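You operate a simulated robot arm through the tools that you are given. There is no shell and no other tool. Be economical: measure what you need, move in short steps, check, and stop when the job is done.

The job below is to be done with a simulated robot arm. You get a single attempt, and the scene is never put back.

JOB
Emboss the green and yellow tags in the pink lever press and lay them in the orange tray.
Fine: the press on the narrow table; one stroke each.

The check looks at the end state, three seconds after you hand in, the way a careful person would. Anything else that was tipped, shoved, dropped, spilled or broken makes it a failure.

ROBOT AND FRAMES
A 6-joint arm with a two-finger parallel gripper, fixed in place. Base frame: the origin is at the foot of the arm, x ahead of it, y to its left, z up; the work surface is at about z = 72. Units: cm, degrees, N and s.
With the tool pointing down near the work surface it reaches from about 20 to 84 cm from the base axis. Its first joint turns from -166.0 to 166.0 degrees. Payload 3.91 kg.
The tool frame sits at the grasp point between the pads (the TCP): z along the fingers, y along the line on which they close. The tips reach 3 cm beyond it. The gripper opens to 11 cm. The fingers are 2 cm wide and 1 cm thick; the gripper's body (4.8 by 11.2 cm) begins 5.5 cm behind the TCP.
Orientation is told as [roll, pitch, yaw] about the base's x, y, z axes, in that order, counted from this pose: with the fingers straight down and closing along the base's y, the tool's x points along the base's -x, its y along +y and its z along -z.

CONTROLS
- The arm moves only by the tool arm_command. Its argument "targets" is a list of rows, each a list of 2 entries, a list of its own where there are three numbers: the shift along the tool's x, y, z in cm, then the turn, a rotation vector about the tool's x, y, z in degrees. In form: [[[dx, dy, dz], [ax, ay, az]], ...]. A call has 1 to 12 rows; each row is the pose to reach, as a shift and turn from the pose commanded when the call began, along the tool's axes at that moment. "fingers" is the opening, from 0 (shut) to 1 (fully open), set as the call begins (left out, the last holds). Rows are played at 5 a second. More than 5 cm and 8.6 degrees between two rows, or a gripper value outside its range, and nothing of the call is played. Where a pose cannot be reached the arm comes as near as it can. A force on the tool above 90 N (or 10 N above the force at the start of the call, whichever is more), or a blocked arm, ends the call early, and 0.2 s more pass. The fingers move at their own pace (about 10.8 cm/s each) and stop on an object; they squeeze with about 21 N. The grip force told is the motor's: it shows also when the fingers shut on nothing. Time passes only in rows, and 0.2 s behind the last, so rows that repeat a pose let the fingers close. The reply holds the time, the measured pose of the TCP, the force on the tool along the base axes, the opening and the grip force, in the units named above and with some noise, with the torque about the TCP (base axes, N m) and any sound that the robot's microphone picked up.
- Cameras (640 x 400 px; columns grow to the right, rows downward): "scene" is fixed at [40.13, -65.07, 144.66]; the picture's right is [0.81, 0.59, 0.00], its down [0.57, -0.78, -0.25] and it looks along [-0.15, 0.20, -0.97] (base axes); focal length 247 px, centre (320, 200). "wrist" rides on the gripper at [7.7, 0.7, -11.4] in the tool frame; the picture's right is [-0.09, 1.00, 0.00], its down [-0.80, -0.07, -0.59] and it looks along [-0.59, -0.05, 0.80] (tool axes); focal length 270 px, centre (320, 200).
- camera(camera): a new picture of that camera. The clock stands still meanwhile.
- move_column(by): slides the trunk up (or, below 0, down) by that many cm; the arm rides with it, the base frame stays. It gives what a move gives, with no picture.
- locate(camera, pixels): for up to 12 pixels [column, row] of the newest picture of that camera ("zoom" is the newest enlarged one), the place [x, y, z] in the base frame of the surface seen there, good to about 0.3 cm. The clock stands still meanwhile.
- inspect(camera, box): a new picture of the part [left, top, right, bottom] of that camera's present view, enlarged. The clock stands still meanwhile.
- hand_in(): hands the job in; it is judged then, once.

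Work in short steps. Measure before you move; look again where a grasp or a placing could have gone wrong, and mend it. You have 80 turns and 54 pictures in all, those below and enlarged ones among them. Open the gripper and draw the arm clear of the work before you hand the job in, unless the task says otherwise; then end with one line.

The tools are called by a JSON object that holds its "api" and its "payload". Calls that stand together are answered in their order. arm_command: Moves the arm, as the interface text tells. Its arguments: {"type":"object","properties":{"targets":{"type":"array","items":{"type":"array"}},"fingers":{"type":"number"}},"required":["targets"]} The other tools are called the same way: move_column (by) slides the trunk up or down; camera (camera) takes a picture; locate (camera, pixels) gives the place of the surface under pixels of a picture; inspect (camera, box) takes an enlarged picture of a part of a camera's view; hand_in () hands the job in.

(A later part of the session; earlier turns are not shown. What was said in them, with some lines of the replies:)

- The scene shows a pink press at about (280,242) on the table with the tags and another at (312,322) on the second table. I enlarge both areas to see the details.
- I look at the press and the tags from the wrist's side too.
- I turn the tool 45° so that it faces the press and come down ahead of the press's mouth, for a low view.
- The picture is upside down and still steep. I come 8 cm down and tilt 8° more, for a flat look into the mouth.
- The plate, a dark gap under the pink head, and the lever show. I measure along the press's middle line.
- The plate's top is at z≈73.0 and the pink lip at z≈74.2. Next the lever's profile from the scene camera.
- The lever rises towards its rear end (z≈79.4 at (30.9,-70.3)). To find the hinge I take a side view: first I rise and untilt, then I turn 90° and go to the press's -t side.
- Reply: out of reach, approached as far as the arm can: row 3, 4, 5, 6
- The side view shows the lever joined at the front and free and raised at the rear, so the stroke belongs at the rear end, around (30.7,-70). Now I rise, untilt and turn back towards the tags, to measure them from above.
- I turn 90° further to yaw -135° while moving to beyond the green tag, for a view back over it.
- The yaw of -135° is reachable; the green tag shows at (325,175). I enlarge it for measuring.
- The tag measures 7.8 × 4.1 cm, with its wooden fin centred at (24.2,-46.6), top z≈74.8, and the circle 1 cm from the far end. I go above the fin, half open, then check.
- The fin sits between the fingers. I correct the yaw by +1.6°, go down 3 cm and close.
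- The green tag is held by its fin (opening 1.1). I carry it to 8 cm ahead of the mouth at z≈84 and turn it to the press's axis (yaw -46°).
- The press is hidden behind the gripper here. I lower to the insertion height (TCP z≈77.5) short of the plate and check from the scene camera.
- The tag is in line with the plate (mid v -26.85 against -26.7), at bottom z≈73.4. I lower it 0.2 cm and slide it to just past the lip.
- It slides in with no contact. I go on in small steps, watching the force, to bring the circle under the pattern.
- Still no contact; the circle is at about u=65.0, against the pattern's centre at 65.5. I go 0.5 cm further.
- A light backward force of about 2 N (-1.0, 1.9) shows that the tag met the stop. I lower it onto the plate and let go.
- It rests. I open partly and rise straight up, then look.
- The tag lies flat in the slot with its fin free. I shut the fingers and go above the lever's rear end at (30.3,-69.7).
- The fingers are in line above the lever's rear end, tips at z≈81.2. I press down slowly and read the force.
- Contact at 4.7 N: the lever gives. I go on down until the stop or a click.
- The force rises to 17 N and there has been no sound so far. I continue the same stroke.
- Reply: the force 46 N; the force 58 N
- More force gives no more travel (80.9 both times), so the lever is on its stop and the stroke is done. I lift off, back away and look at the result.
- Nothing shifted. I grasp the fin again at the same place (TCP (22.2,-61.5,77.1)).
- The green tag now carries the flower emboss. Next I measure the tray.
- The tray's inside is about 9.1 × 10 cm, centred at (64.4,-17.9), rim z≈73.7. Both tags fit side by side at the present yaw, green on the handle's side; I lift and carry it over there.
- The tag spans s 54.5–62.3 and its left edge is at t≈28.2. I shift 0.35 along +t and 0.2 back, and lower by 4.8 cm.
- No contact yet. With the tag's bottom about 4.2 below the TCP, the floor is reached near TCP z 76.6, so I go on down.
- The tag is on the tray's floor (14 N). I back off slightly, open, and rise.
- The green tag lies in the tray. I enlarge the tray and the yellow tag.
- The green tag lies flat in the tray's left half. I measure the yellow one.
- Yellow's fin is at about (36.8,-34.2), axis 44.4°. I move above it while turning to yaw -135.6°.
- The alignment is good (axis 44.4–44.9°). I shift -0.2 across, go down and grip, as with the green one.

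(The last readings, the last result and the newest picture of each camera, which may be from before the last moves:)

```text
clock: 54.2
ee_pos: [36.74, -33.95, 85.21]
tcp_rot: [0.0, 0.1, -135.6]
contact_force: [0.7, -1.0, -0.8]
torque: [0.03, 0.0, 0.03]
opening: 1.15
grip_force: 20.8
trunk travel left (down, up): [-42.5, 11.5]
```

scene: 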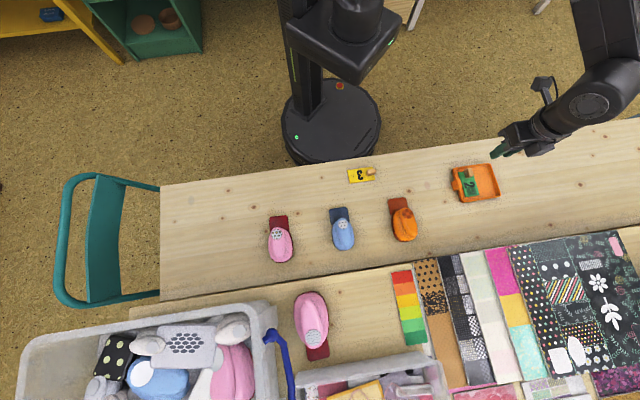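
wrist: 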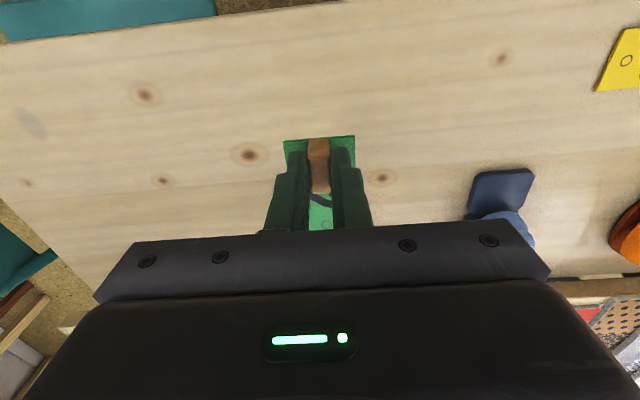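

The yellow tag is held. I carry it to the pre-insert pose (16.5,-55.6) at yaw -46.2°, then lower.

{"api": "arm_command", "payload": {"targets": [[[-2.7, 0.1, 0], [0, 0, -8.2]], [[-5.4, 0.2, 0], [0, 0, -16.4]], [[-8.1, 0.35, 0], [0, 0, -24.6]], [[-10.8, 0.5, 0], [0, 0, -32.8]], [[-13.5, 0.6, 0], [0, 0, -41]], [[-16.2, 0.7, 0], [0, 0, -49.2]], [[-18.9, 0.8, 0], [0, 0, -57.4]], [[-21.6, 0.9, 0], [0, 0, -65.6]], [[-24.3, 1, 0], [0, 0, -73.8]], [[-27, 1.15, 0], [0, 0, -82]], [[-29.6, 1.29, 0], [0, 0, -89.4]], [[-29.6, 1.29, 0], [0, 0, -89.4]]]}}

{"api": "arm_command", "payload": {"targets": [[[0, 0, 4], [0, 0, 0]], [[0, 0, 7.7], [0, 0, 0]], [[0, 0, 7.7], [0, 0, 0]]]}}

{"api": "inspect", "payload": {"camera": "scene", "box": [230, 180, 326, 270]}}

```text
clock: 56.8
ee_pos: [16.52, -55.73, 85.06]
tcp_rot: [0.0, 0.0, -46.0]
contact_force: [-0.3, 0.2, 0.8]
torque: [0.01, -0.02, 0.0]
opening: 1.17
grip_force: 21.1
trunk travel left (down, up): [-42.5, 11.5]
```

```text
clock: 57.6
ee_pos: [16.67, -55.72, 77.57]
tcp_rot: [0.0, 0.0, -46.2]
contact_force: [-0.4, 0.4, 0.2]
torque: [0.01, -0.01, -0.01]
opening: 1.14
grip_force: 21.5
trunk travel left (down, up): [-42.5, 11.5]
```

```text
4.44 times, centred on (278, 225) of scene
```

zoom: 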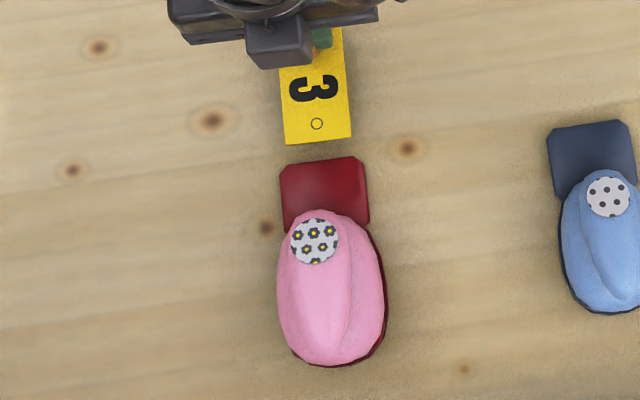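

The pose matches the green tag's almost exactly. I repeat the insertion.

{"api": "arm_command", "payload": {"targets": [[[-1.5, 0, 0.2], [0, 0, 0]], [[-3, 0, 0.2], [0, 0, 0]], [[-4.5, 0, 0.2], [0, 0, 0]], [[-6, 0, 0.2], [0, 0, 0]], [[-6, 0, 0.2], [0, 0, 0]]]}}

{"api": "arm_command", "payload": {"targets": [[[-0.4, 0, 0], [0, 0, 0]], [[-0.8, 0, 0], [0, 0, 0]], [[-1.2, 0, 0], [0, 0, 0]], [[-1.5, 0, 0], [0, 0, 0]], [[-1.5, 0, 0], [0, 0, 0]]]}}

{"api": "arm_command", "payload": {"targets": [[[-0.2, 0, 0], [0, 0, 0]], [[-0.4, 0, 0], [0, 0, 0]], [[-0.4, 0, 0], [0, 0, 0]]]}}

```text
clock: 58.8
ee_pos: [20.62, -60.04, 77.25]
tcp_rot: [-0.1, 0.0, -46.2]
contact_force: [-0.4, 0.3, 0.2]
torque: [-0.01, -0.02, -0.03]
opening: 1.15
grip_force: 20.8
trunk travel left (down, up): [-42.5, 11.5]
```

```text
clock: 60.0
ee_pos: [21.71, -61.13, 77.33]
tcp_rot: [0.0, 0.0, -46.2]
contact_force: [-0.1, 0.7, 0.8]
torque: [-0.01, 0.0, -0.03]
opening: 1.13
grip_force: 20.5
trunk travel left (down, up): [-42.5, 11.5]
```

```text
clock: 60.8
ee_pos: [21.88, -61.24, 77.2]
tcp_rot: [0.1, 0.0, -46.2]
contact_force: [0.1, -0.5, 0.0]
torque: [0.03, 0.0, 0.01]
opening: 1.16
grip_force: 21.6
trunk travel left (down, up): [-42.5, 11.5]
```

Another 0.45 cm brings it to the green tag's depth.

{"api": "arm_command", "payload": {"targets": [[[-0.2, 0, 0], [0, 0, 0]], [[-0.35, 0, 0], [0, 0, 0]], [[-0.45, 0, 0], [0, 0, 0]], [[-0.45, 0, 0], [0, 0, 0]]]}}

{"api": "arm_command", "payload": {"targets": [[[0.03, 0, 0.15], [0, 0, 0]], [[0.03, 0, 0.15], [0, 0, 0]]]}}

```text
clock: 61.8
ee_pos: [22.24, -61.72, 77.24]
tcp_rot: [0.0, 0.0, -46.2]
contact_force: [-2.1, 1.0, 0.2]
torque: [0.07, 0.09, 0.0]
opening: 1.13
grip_force: 21.0
trunk travel left (down, up): [-42.5, 11.5]
```

```text
clock: 62.4
ee_pos: [22.38, -61.7, 77.19]
tcp_rot: [-0.1, 0.0, -46.3]
contact_force: [-1.3, 0.5, 1.1]
torque: [-0.01, 0.01, 0.0]
opening: 1.15
grip_force: 20.9
trunk travel left (down, up): [-42.5, 11.5]
```

The same light touch on the stop. I lower another 0.1, let go, and rise and back away.

{"api": "arm_command", "payload": {"targets": [[[0, 0, 0.1], [0, 0, 0]], [[0, 0, 0.1], [0, 0, 0]]]}}

{"api": "arm_command", "payload": {"targets": [[[0, 0, 0], [0, 0, 0]], [[0, 0, 0], [0, 0, 0]], [[0.3, 0, -2], [0, 0, 0]], [[0.6, 0, -5], [0, 0, 0]], [[2, 0, -9], [0, 0, 0]], [[4, 0, -12], [0, 0, 0]]], "fingers": 0.3}}

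{"api": "inspect", "payload": {"camera": "scene", "box": [254, 200, 318, 260]}}

```text
clock: 63.0
ee_pos: [22.31, -61.69, 77.01]
tcp_rot: [0.0, 0.1, -46.1]
contact_force: [-0.5, 1.3, 0.3]
torque: [0.01, 0.0, 0.05]
opening: 1.13
grip_force: 21.0
trunk travel left (down, up): [-42.5, 11.5]
```

```text
clock: 64.4
ee_pos: [19.54, -58.9, 89.1]
tcp_rot: [0.0, 0.0, -46.3]
contact_force: [0.1, 0.8, -0.2]
torque: [0.02, -0.02, -0.02]
opening: 3.28
grip_force: 0.1
trunk travel left (down, up): [-42.5, 11.5]
```

```text
6.67 times, centred on (286, 230) of scene
```

zoom: 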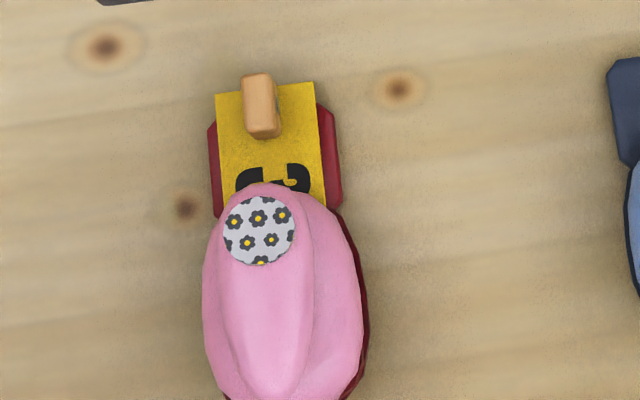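

The yellow tag sits like the green one did. I go above the lever's rear end and press in one stroke down to the same height.

{"api": "arm_command", "payload": {"targets": [[[-4, 0, 0], [0, 0, 0]], [[-8, 0, 0], [0, 0, 0]], [[-12, 0, 0], [0, 0, 0]], [[-15.3, 0, 2], [0, 0, 0]], [[-15.3, 0, 5], [0, 0, 0]], [[-15.3, 0, 5], [0, 0, 0]]], "fingers": 0}}

{"api": "arm_command", "payload": {"targets": [[[0, 0, 0.6], [0, 0, 0]], [[0, 0, 1.2], [0, 0, 0]], [[0, 0, 1.6], [0, 0, 0]], [[0, 0, 2.0], [0, 0, 0]], [[0, 0, 2.4], [0, 0, 0]], [[0, 0, 2.7], [0, 0, 0]], [[0, 0, 3.0], [0, 0, 0]], [[0, 0, 3.3], [0, 0, 0]]]}}

{"api": "arm_command", "payload": {"targets": [[[0, 0, 0.3], [0, 0, 0]], [[0, 0, 0.6], [0, 0, 0]], [[0, 0, 0.6], [0, 0, 0]]]}}

```text
clock: 65.8
ee_pos: [30.11, -69.83, 83.84]
tcp_rot: [0.0, 0.0, -46.2]
contact_force: [-0.2, -0.3, 0.2]
torque: [0.01, 0.01, 0.01]
opening: 0.01
grip_force: 21.4
trunk travel left (down, up): [-42.5, 11.5]
```

```text
clock: 67.6
ee_pos: [30.16, -69.88, 81.1]
tcp_rot: [-0.1, -0.4, -46.1]
contact_force: [6.4, -3.8, 22.4]
torque: [-0.26, -0.35, -0.09]
opening: 0.0
grip_force: 21.1
trunk travel left (down, up): [-42.5, 11.5]
```

```text
clock: 68.4
ee_pos: [30.24, -69.83, 80.95]
tcp_rot: [-0.3, -0.7, -46.1]
contact_force: [8.5, -4.4, 47.1]
torque: [0.01, -0.18, 0.15]
opening: 0.03
grip_force: 20.7
trunk travel left (down, up): [-42.5, 11.5]
```

A little more in the same stroke, to the 58 N level used before; then lift off.

{"api": "arm_command", "payload": {"targets": [[[0, 0, 0.2], [0, 0, 0]], [[0, 0, 0.4], [0, 0, 0]], [[0, 0, 0.4], [0, 0, 0]]]}}

{"api": "arm_command", "payload": {"targets": [[[0, 0, -1], [0, 0, 0]], [[0, 0, -4], [0, 0, 0]], [[0, 0, -8], [0, 0, 0]], [[4, 0, -9], [0, 0, 0]], [[8, 0, -9], [0, 0, 0]], [[12, 0, -9], [0, 0, 0]], [[16, 0, -9], [0, 0, 0]], [[16, 0, -9], [0, 0, 0]]]}}

{"api": "inspect", "payload": {"camera": "scene", "box": [254, 200, 318, 260]}}

```text
clock: 69.2
ee_pos: [30.16, -69.77, 80.78]
tcp_rot: [-0.4, -0.9, -46.1]
contact_force: [5.3, -0.2, 60.1]
torque: [0.32, 0.11, 0.05]
opening: 0.03
grip_force: 21.0
trunk travel left (down, up): [-42.5, 11.5]
```

```text
clock: 71.0
ee_pos: [18.9, -58.36, 88.72]
tcp_rot: [0.0, 0.0, -46.1]
contact_force: [-0.1, 0.7, 0.5]
torque: [0.0, -0.01, 0.01]
opening: 0.01
grip_force: 20.5
trunk travel left (down, up): [-42.5, 11.5]
```

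```text
6.67 times, centred on (286, 230) of scene
```

zoom: 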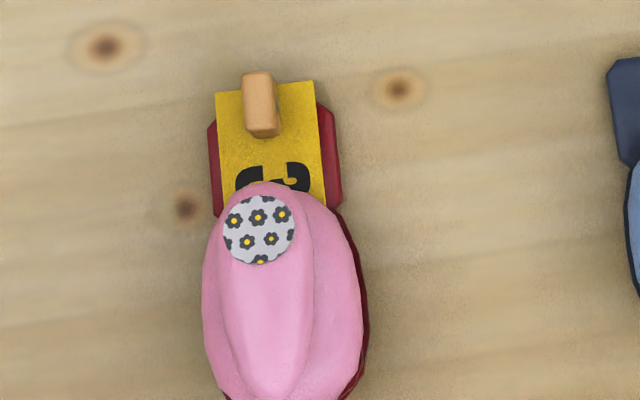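

The stroke is done. I grasp the fin again and draw the tag out.

{"api": "arm_command", "payload": {"targets": [[[-2.5, 0, 2], [0, 0, 0]], [[-4.7, 0.1, 4], [0, 0, 0]], [[-4.7, 0.1, 7.5], [0, 0, 0]], [[-4.7, 0.1, 10], [0, 0, 0]], [[-4.7, 0.1, 11.55], [0, 0, 0]], [[-4.7, 0.1, 11.55], [0, 0, 0]]], "fingers": 0.35}}

{"api": "arm_command", "payload": {"targets": [[[0, 0, 0], [0, 0, 0]], [[0, 0, 0], [0, 0, 0]], [[0, 0, 0], [0, 0, 0]]], "fingers": 0}}

{"api": "arm_command", "payload": {"targets": [[[0, 0, -0.25], [0, 0, 0]], [[1, 0, -0.25], [0, 0, 0]], [[2.5, 0, -0.25], [0, 0, 0]], [[4, 0, -0.25], [0, 0, 0]], [[6, 0, -0.25], [0, 0, 0]], [[8, 0, -0.25], [0, 0, 0]], [[9, 0, -4], [0, 0, 0]], [[9, 0, -8], [0, 0, 0]], [[9, 0, -12], [0, 0, 0]]]}}

{"api": "inspect", "payload": {"camera": "scene", "box": [230, 170, 326, 250]}}

```text
clock: 72.4
ee_pos: [22.32, -61.73, 76.97]
tcp_rot: [0.0, -0.1, -46.2]
contact_force: [-0.2, -0.5, 0.3]
torque: [0.0, 0.0, 0.0]
opening: 3.84
grip_force: 0.1
trunk travel left (down, up): [-42.5, 11.5]
```

```text
clock: 73.2
ee_pos: [22.43, -61.72, 77.12]
tcp_rot: [0.0, 0.1, -46.2]
contact_force: [0.0, 0.6, 0.3]
torque: [-0.03, -0.03, 0.02]
opening: 1.16
grip_force: 20.7
trunk travel left (down, up): [-42.5, 11.5]
```

```text
clock: 75.2
ee_pos: [16.11, -55.26, 89.25]
tcp_rot: [0.0, 0.0, -46.2]
contact_force: [-1.4, 0.0, 0.6]
torque: [0.0, -0.01, 0.01]
opening: 1.15
grip_force: 20.7
trunk travel left (down, up): [-42.5, 11.5]
```

```text
5.00 times, centred on (278, 210) of scene
```

zoom: 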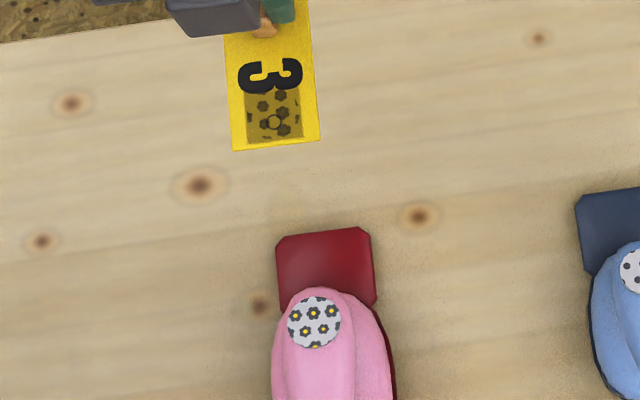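

Yellow is embossed too. I carry it to above the tray's free half at (64.3,-13.9).

{"api": "arm_command", "payload": {"targets": [[[-0.2, 4.5, 0], [0, 0, 0]], [[-0.5, 9, 0], [0, 0, 0]], [[-0.7, 13.5, 0], [0, 0, 0]], [[-1, 18, 0], [0, 0, 0]], [[-1.2, 22.5, 0], [0, 0, 0]], [[-1.5, 27, 0], [0, 0, 0]], [[-1.7, 31.5, 0], [0, 0, 0]], [[-2, 36, 0], [0, 0, 0]]]}}

{"api": "arm_command", "payload": {"targets": [[[-0.2, 4.5, 0], [0, 0, 0]], [[-0.5, 9, 0], [0, 0, 0]], [[-0.7, 13.5, 0], [0, 0, 0]], [[-1, 18, 0], [0, 0, 0]], [[-1.2, 22.5, 0], [0, 0, 0]], [[-1.5, 26, 0], [0, 0, -0.7]], [[-1.5, 27.4, 3.5], [0, 0, -0.7]], [[-1.5, 27.4, 7.3], [0, 0, -0.7]], [[-1.5, 27.4, 7.3], [0, 0, -0.7]]]}}

{"api": "inspect", "payload": {"camera": "scene", "box": [430, 145, 526, 220]}}

```text
clock: 77.0
ee_pos: [43.67, -31.71, 89.09]
tcp_rot: [0.0, -0.1, -46.2]
contact_force: [-0.5, 0.7, -0.9]
torque: [0.02, -0.03, -0.01]
opening: 1.12
grip_force: 21.0
trunk travel left (down, up): [-42.5, 11.5]
```

```text
clock: 79.0
ee_pos: [64.36, -13.67, 81.81]
tcp_rot: [0.0, 0.0, -45.5]
contact_force: [-0.1, 0.0, -1.1]
torque: [-0.01, 0.0, 0.01]
opening: 1.15
grip_force: 20.8
trunk travel left (down, up): [-42.5, 11.5]
```

```text
5.33 times, centred on (478, 182) of scene
```

zoom: 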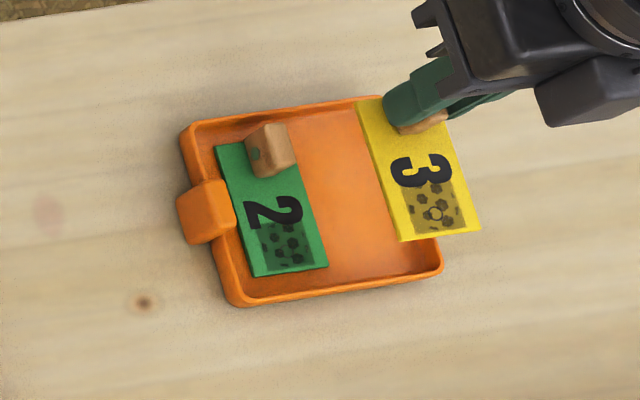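

{"api": "locate", "payload": {"camera": "zoom", "pixels": [[326, 264], [300, 180], [255, 274], [218, 148], [402, 238], [477, 228], [360, 105], [412, 268], [380, 115], [438, 262]]}}

```text
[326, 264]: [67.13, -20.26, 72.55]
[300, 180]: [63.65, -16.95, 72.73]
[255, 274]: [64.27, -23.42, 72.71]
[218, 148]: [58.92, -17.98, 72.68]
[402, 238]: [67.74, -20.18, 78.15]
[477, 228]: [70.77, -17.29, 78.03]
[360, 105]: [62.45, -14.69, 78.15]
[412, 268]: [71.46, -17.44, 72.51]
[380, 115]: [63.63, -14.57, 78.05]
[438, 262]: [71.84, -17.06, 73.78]
```

Green's right edge is at t≈33.1; yellow spans 33.7–37.8 against the wall at ≈38.1. I shift 0.12 towards green and 0.1 back, and lower.

{"api": "arm_command", "payload": {"targets": [[[0.1, -0.12, 0], [0, 0, 0]], [[0.1, -0.12, 2.5], [0, 0, 0]], [[0.1, -0.12, 4.2], [0, 0, 0]], [[0.1, -0.12, 4.7], [0, 0, 0]], [[0.1, -0.12, 4.7], [0, 0, 0]]]}}

{"api": "arm_command", "payload": {"targets": [[[0, 0, 0.2], [0, 0, 0]], [[0, 0, 0.3], [0, 0, 0]], [[0, 0, 0.3], [0, 0, 0]]]}}

```text
clock: 80.2
ee_pos: [64.16, -13.75, 76.99]
tcp_rot: [0.0, -0.1, -45.5]
contact_force: [-1.2, 0.7, 0.1]
torque: [0.01, -0.02, -0.01]
opening: 1.16
grip_force: 20.8
trunk travel left (down, up): [-42.5, 11.5]
```

```text
clock: 81.0
ee_pos: [64.35, -13.72, 76.81]
tcp_rot: [0.1, 0.1, -45.5]
contact_force: [-0.4, 0.6, -0.8]
torque: [0.01, 0.0, -0.03]
opening: 1.12
grip_force: 20.9
trunk travel left (down, up): [-42.5, 11.5]
```

No floor contact yet; a bit lower.

{"api": "arm_command", "payload": {"targets": [[[0, 0, 0.1], [0, 0, 0]], [[0, 0, 0.2], [0, 0, 0]], [[0, 0, 0.2], [0, 0, 0]]]}}

```text
clock: 81.8
ee_pos: [64.22, -13.7, 76.63]
tcp_rot: [0.0, 0.0, -45.4]
contact_force: [-0.9, 0.5, 0.3]
torque: [-0.03, 0.03, -0.03]
opening: 1.15
grip_force: 21.0
trunk travel left (down, up): [-42.5, 11.5]
```

{"api": "arm_command", "payload": {"targets": [[[0, 0, 0.1], [0, 0, 0]], [[0, 0, 0.15], [0, 0, 0]], [[0, 0, 0.15], [0, 0, 0]]]}}

{"api": "inspect", "payload": {"camera": "scene", "box": [430, 145, 526, 220]}}

```text
clock: 82.6
ee_pos: [64.32, -13.73, 76.48]
tcp_rot: [0.1, -0.1, -45.6]
contact_force: [-0.7, -0.3, 7.0]
torque: [-0.18, -0.17, 0.0]
opening: 1.15
grip_force: 20.9
trunk travel left (down, up): [-42.5, 11.5]
```

```text
5.33 times, centred on (478, 182) of scene
```

zoom: 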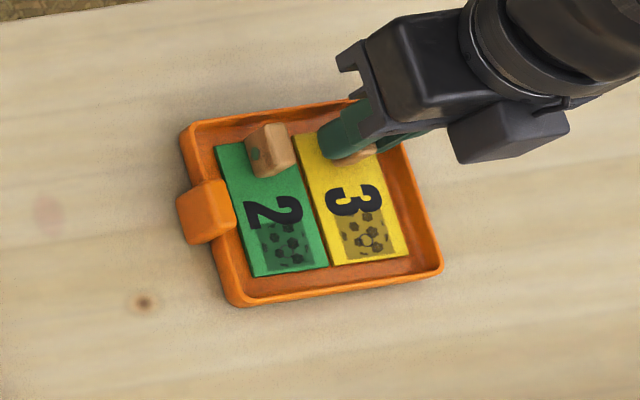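

The yellow tag is on the floor (7 N), flat beside the green one. I open slightly, rise and draw clear.

{"api": "arm_command", "payload": {"targets": [[[0, 0, 0], [0, 0, 0]], [[0, 0, 0], [0, 0, 0]], [[0, 0, -1], [0, 0, 0]], [[0, 0, -3], [0, 0, 0]], [[0, 0, -7], [0, 0, 0]], [[0, 0, -11], [0, 0, 0]], [[4, 0, -13], [0, 0, 0]], [[8, 0, -14], [0, 0, 0]], [[12, 0, -14], [0, 0, 0]]], "fingers": 0.19}}

{"api": "arm_command", "payload": {"targets": [[[0, 0, 0], [0, 0, 0]], [[0, 0, 0], [0, 0, 0]], [[0, 0, 0], [0, 0, 0]]], "fingers": 1}}

{"api": "camera", "payload": {"camera": "scene"}}

{"api": "inspect", "payload": {"camera": "scene", "box": [430, 145, 526, 220]}}

```text
clock: 84.6
ee_pos: [55.85, -5.11, 90.54]
tcp_rot: [0.0, 0.0, -45.5]
contact_force: [0.7, 0.3, 0.2]
torque: [0.01, 0.02, 0.01]
opening: 2.1
grip_force: 0.2
trunk travel left (down, up): [-42.5, 11.5]
```

```text
clock: 85.4
ee_pos: [55.87, -5.12, 90.59]
tcp_rot: [0.0, 0.0, -45.4]
contact_force: [0.9, -0.8, -0.8]
torque: [0.02, 0.01, -0.02]
opening: 11.01
grip_force: 0.0
trunk travel left (down, up): [-42.5, 11.5]
```

```text
18 pictures are left
```

scene: 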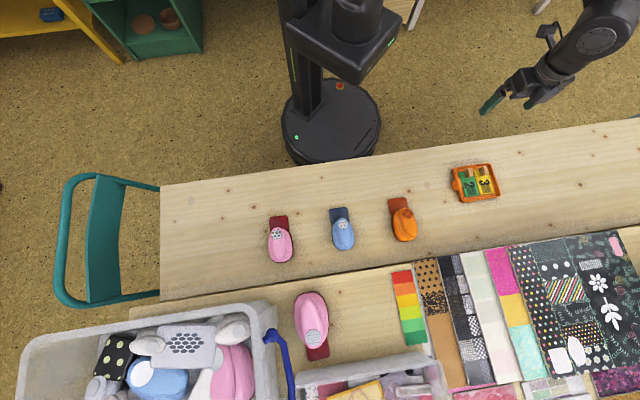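

```text
5.33 times, centred on (478, 182) of scene
```

zoom: 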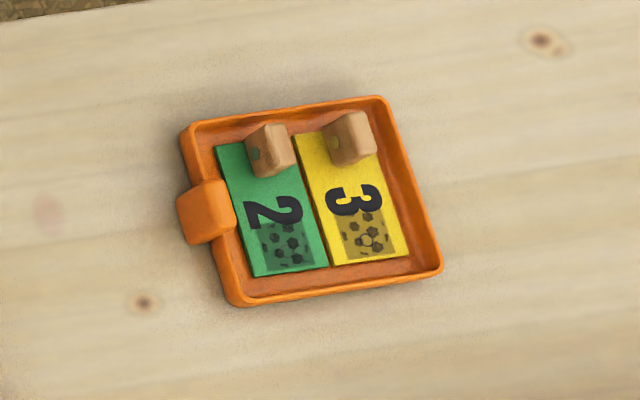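

Both tags are embossed and lie flat in the tray, everything else is in its place, and the arm is clear with the gripper open, so I hand in.

{"api": "hand_in", "payload": {}}

```text
The job is handed in.
```

The green and yellow tags were each embossed with one stroke of the pink press on the narrow table, and both now lie flat in the orange tray.
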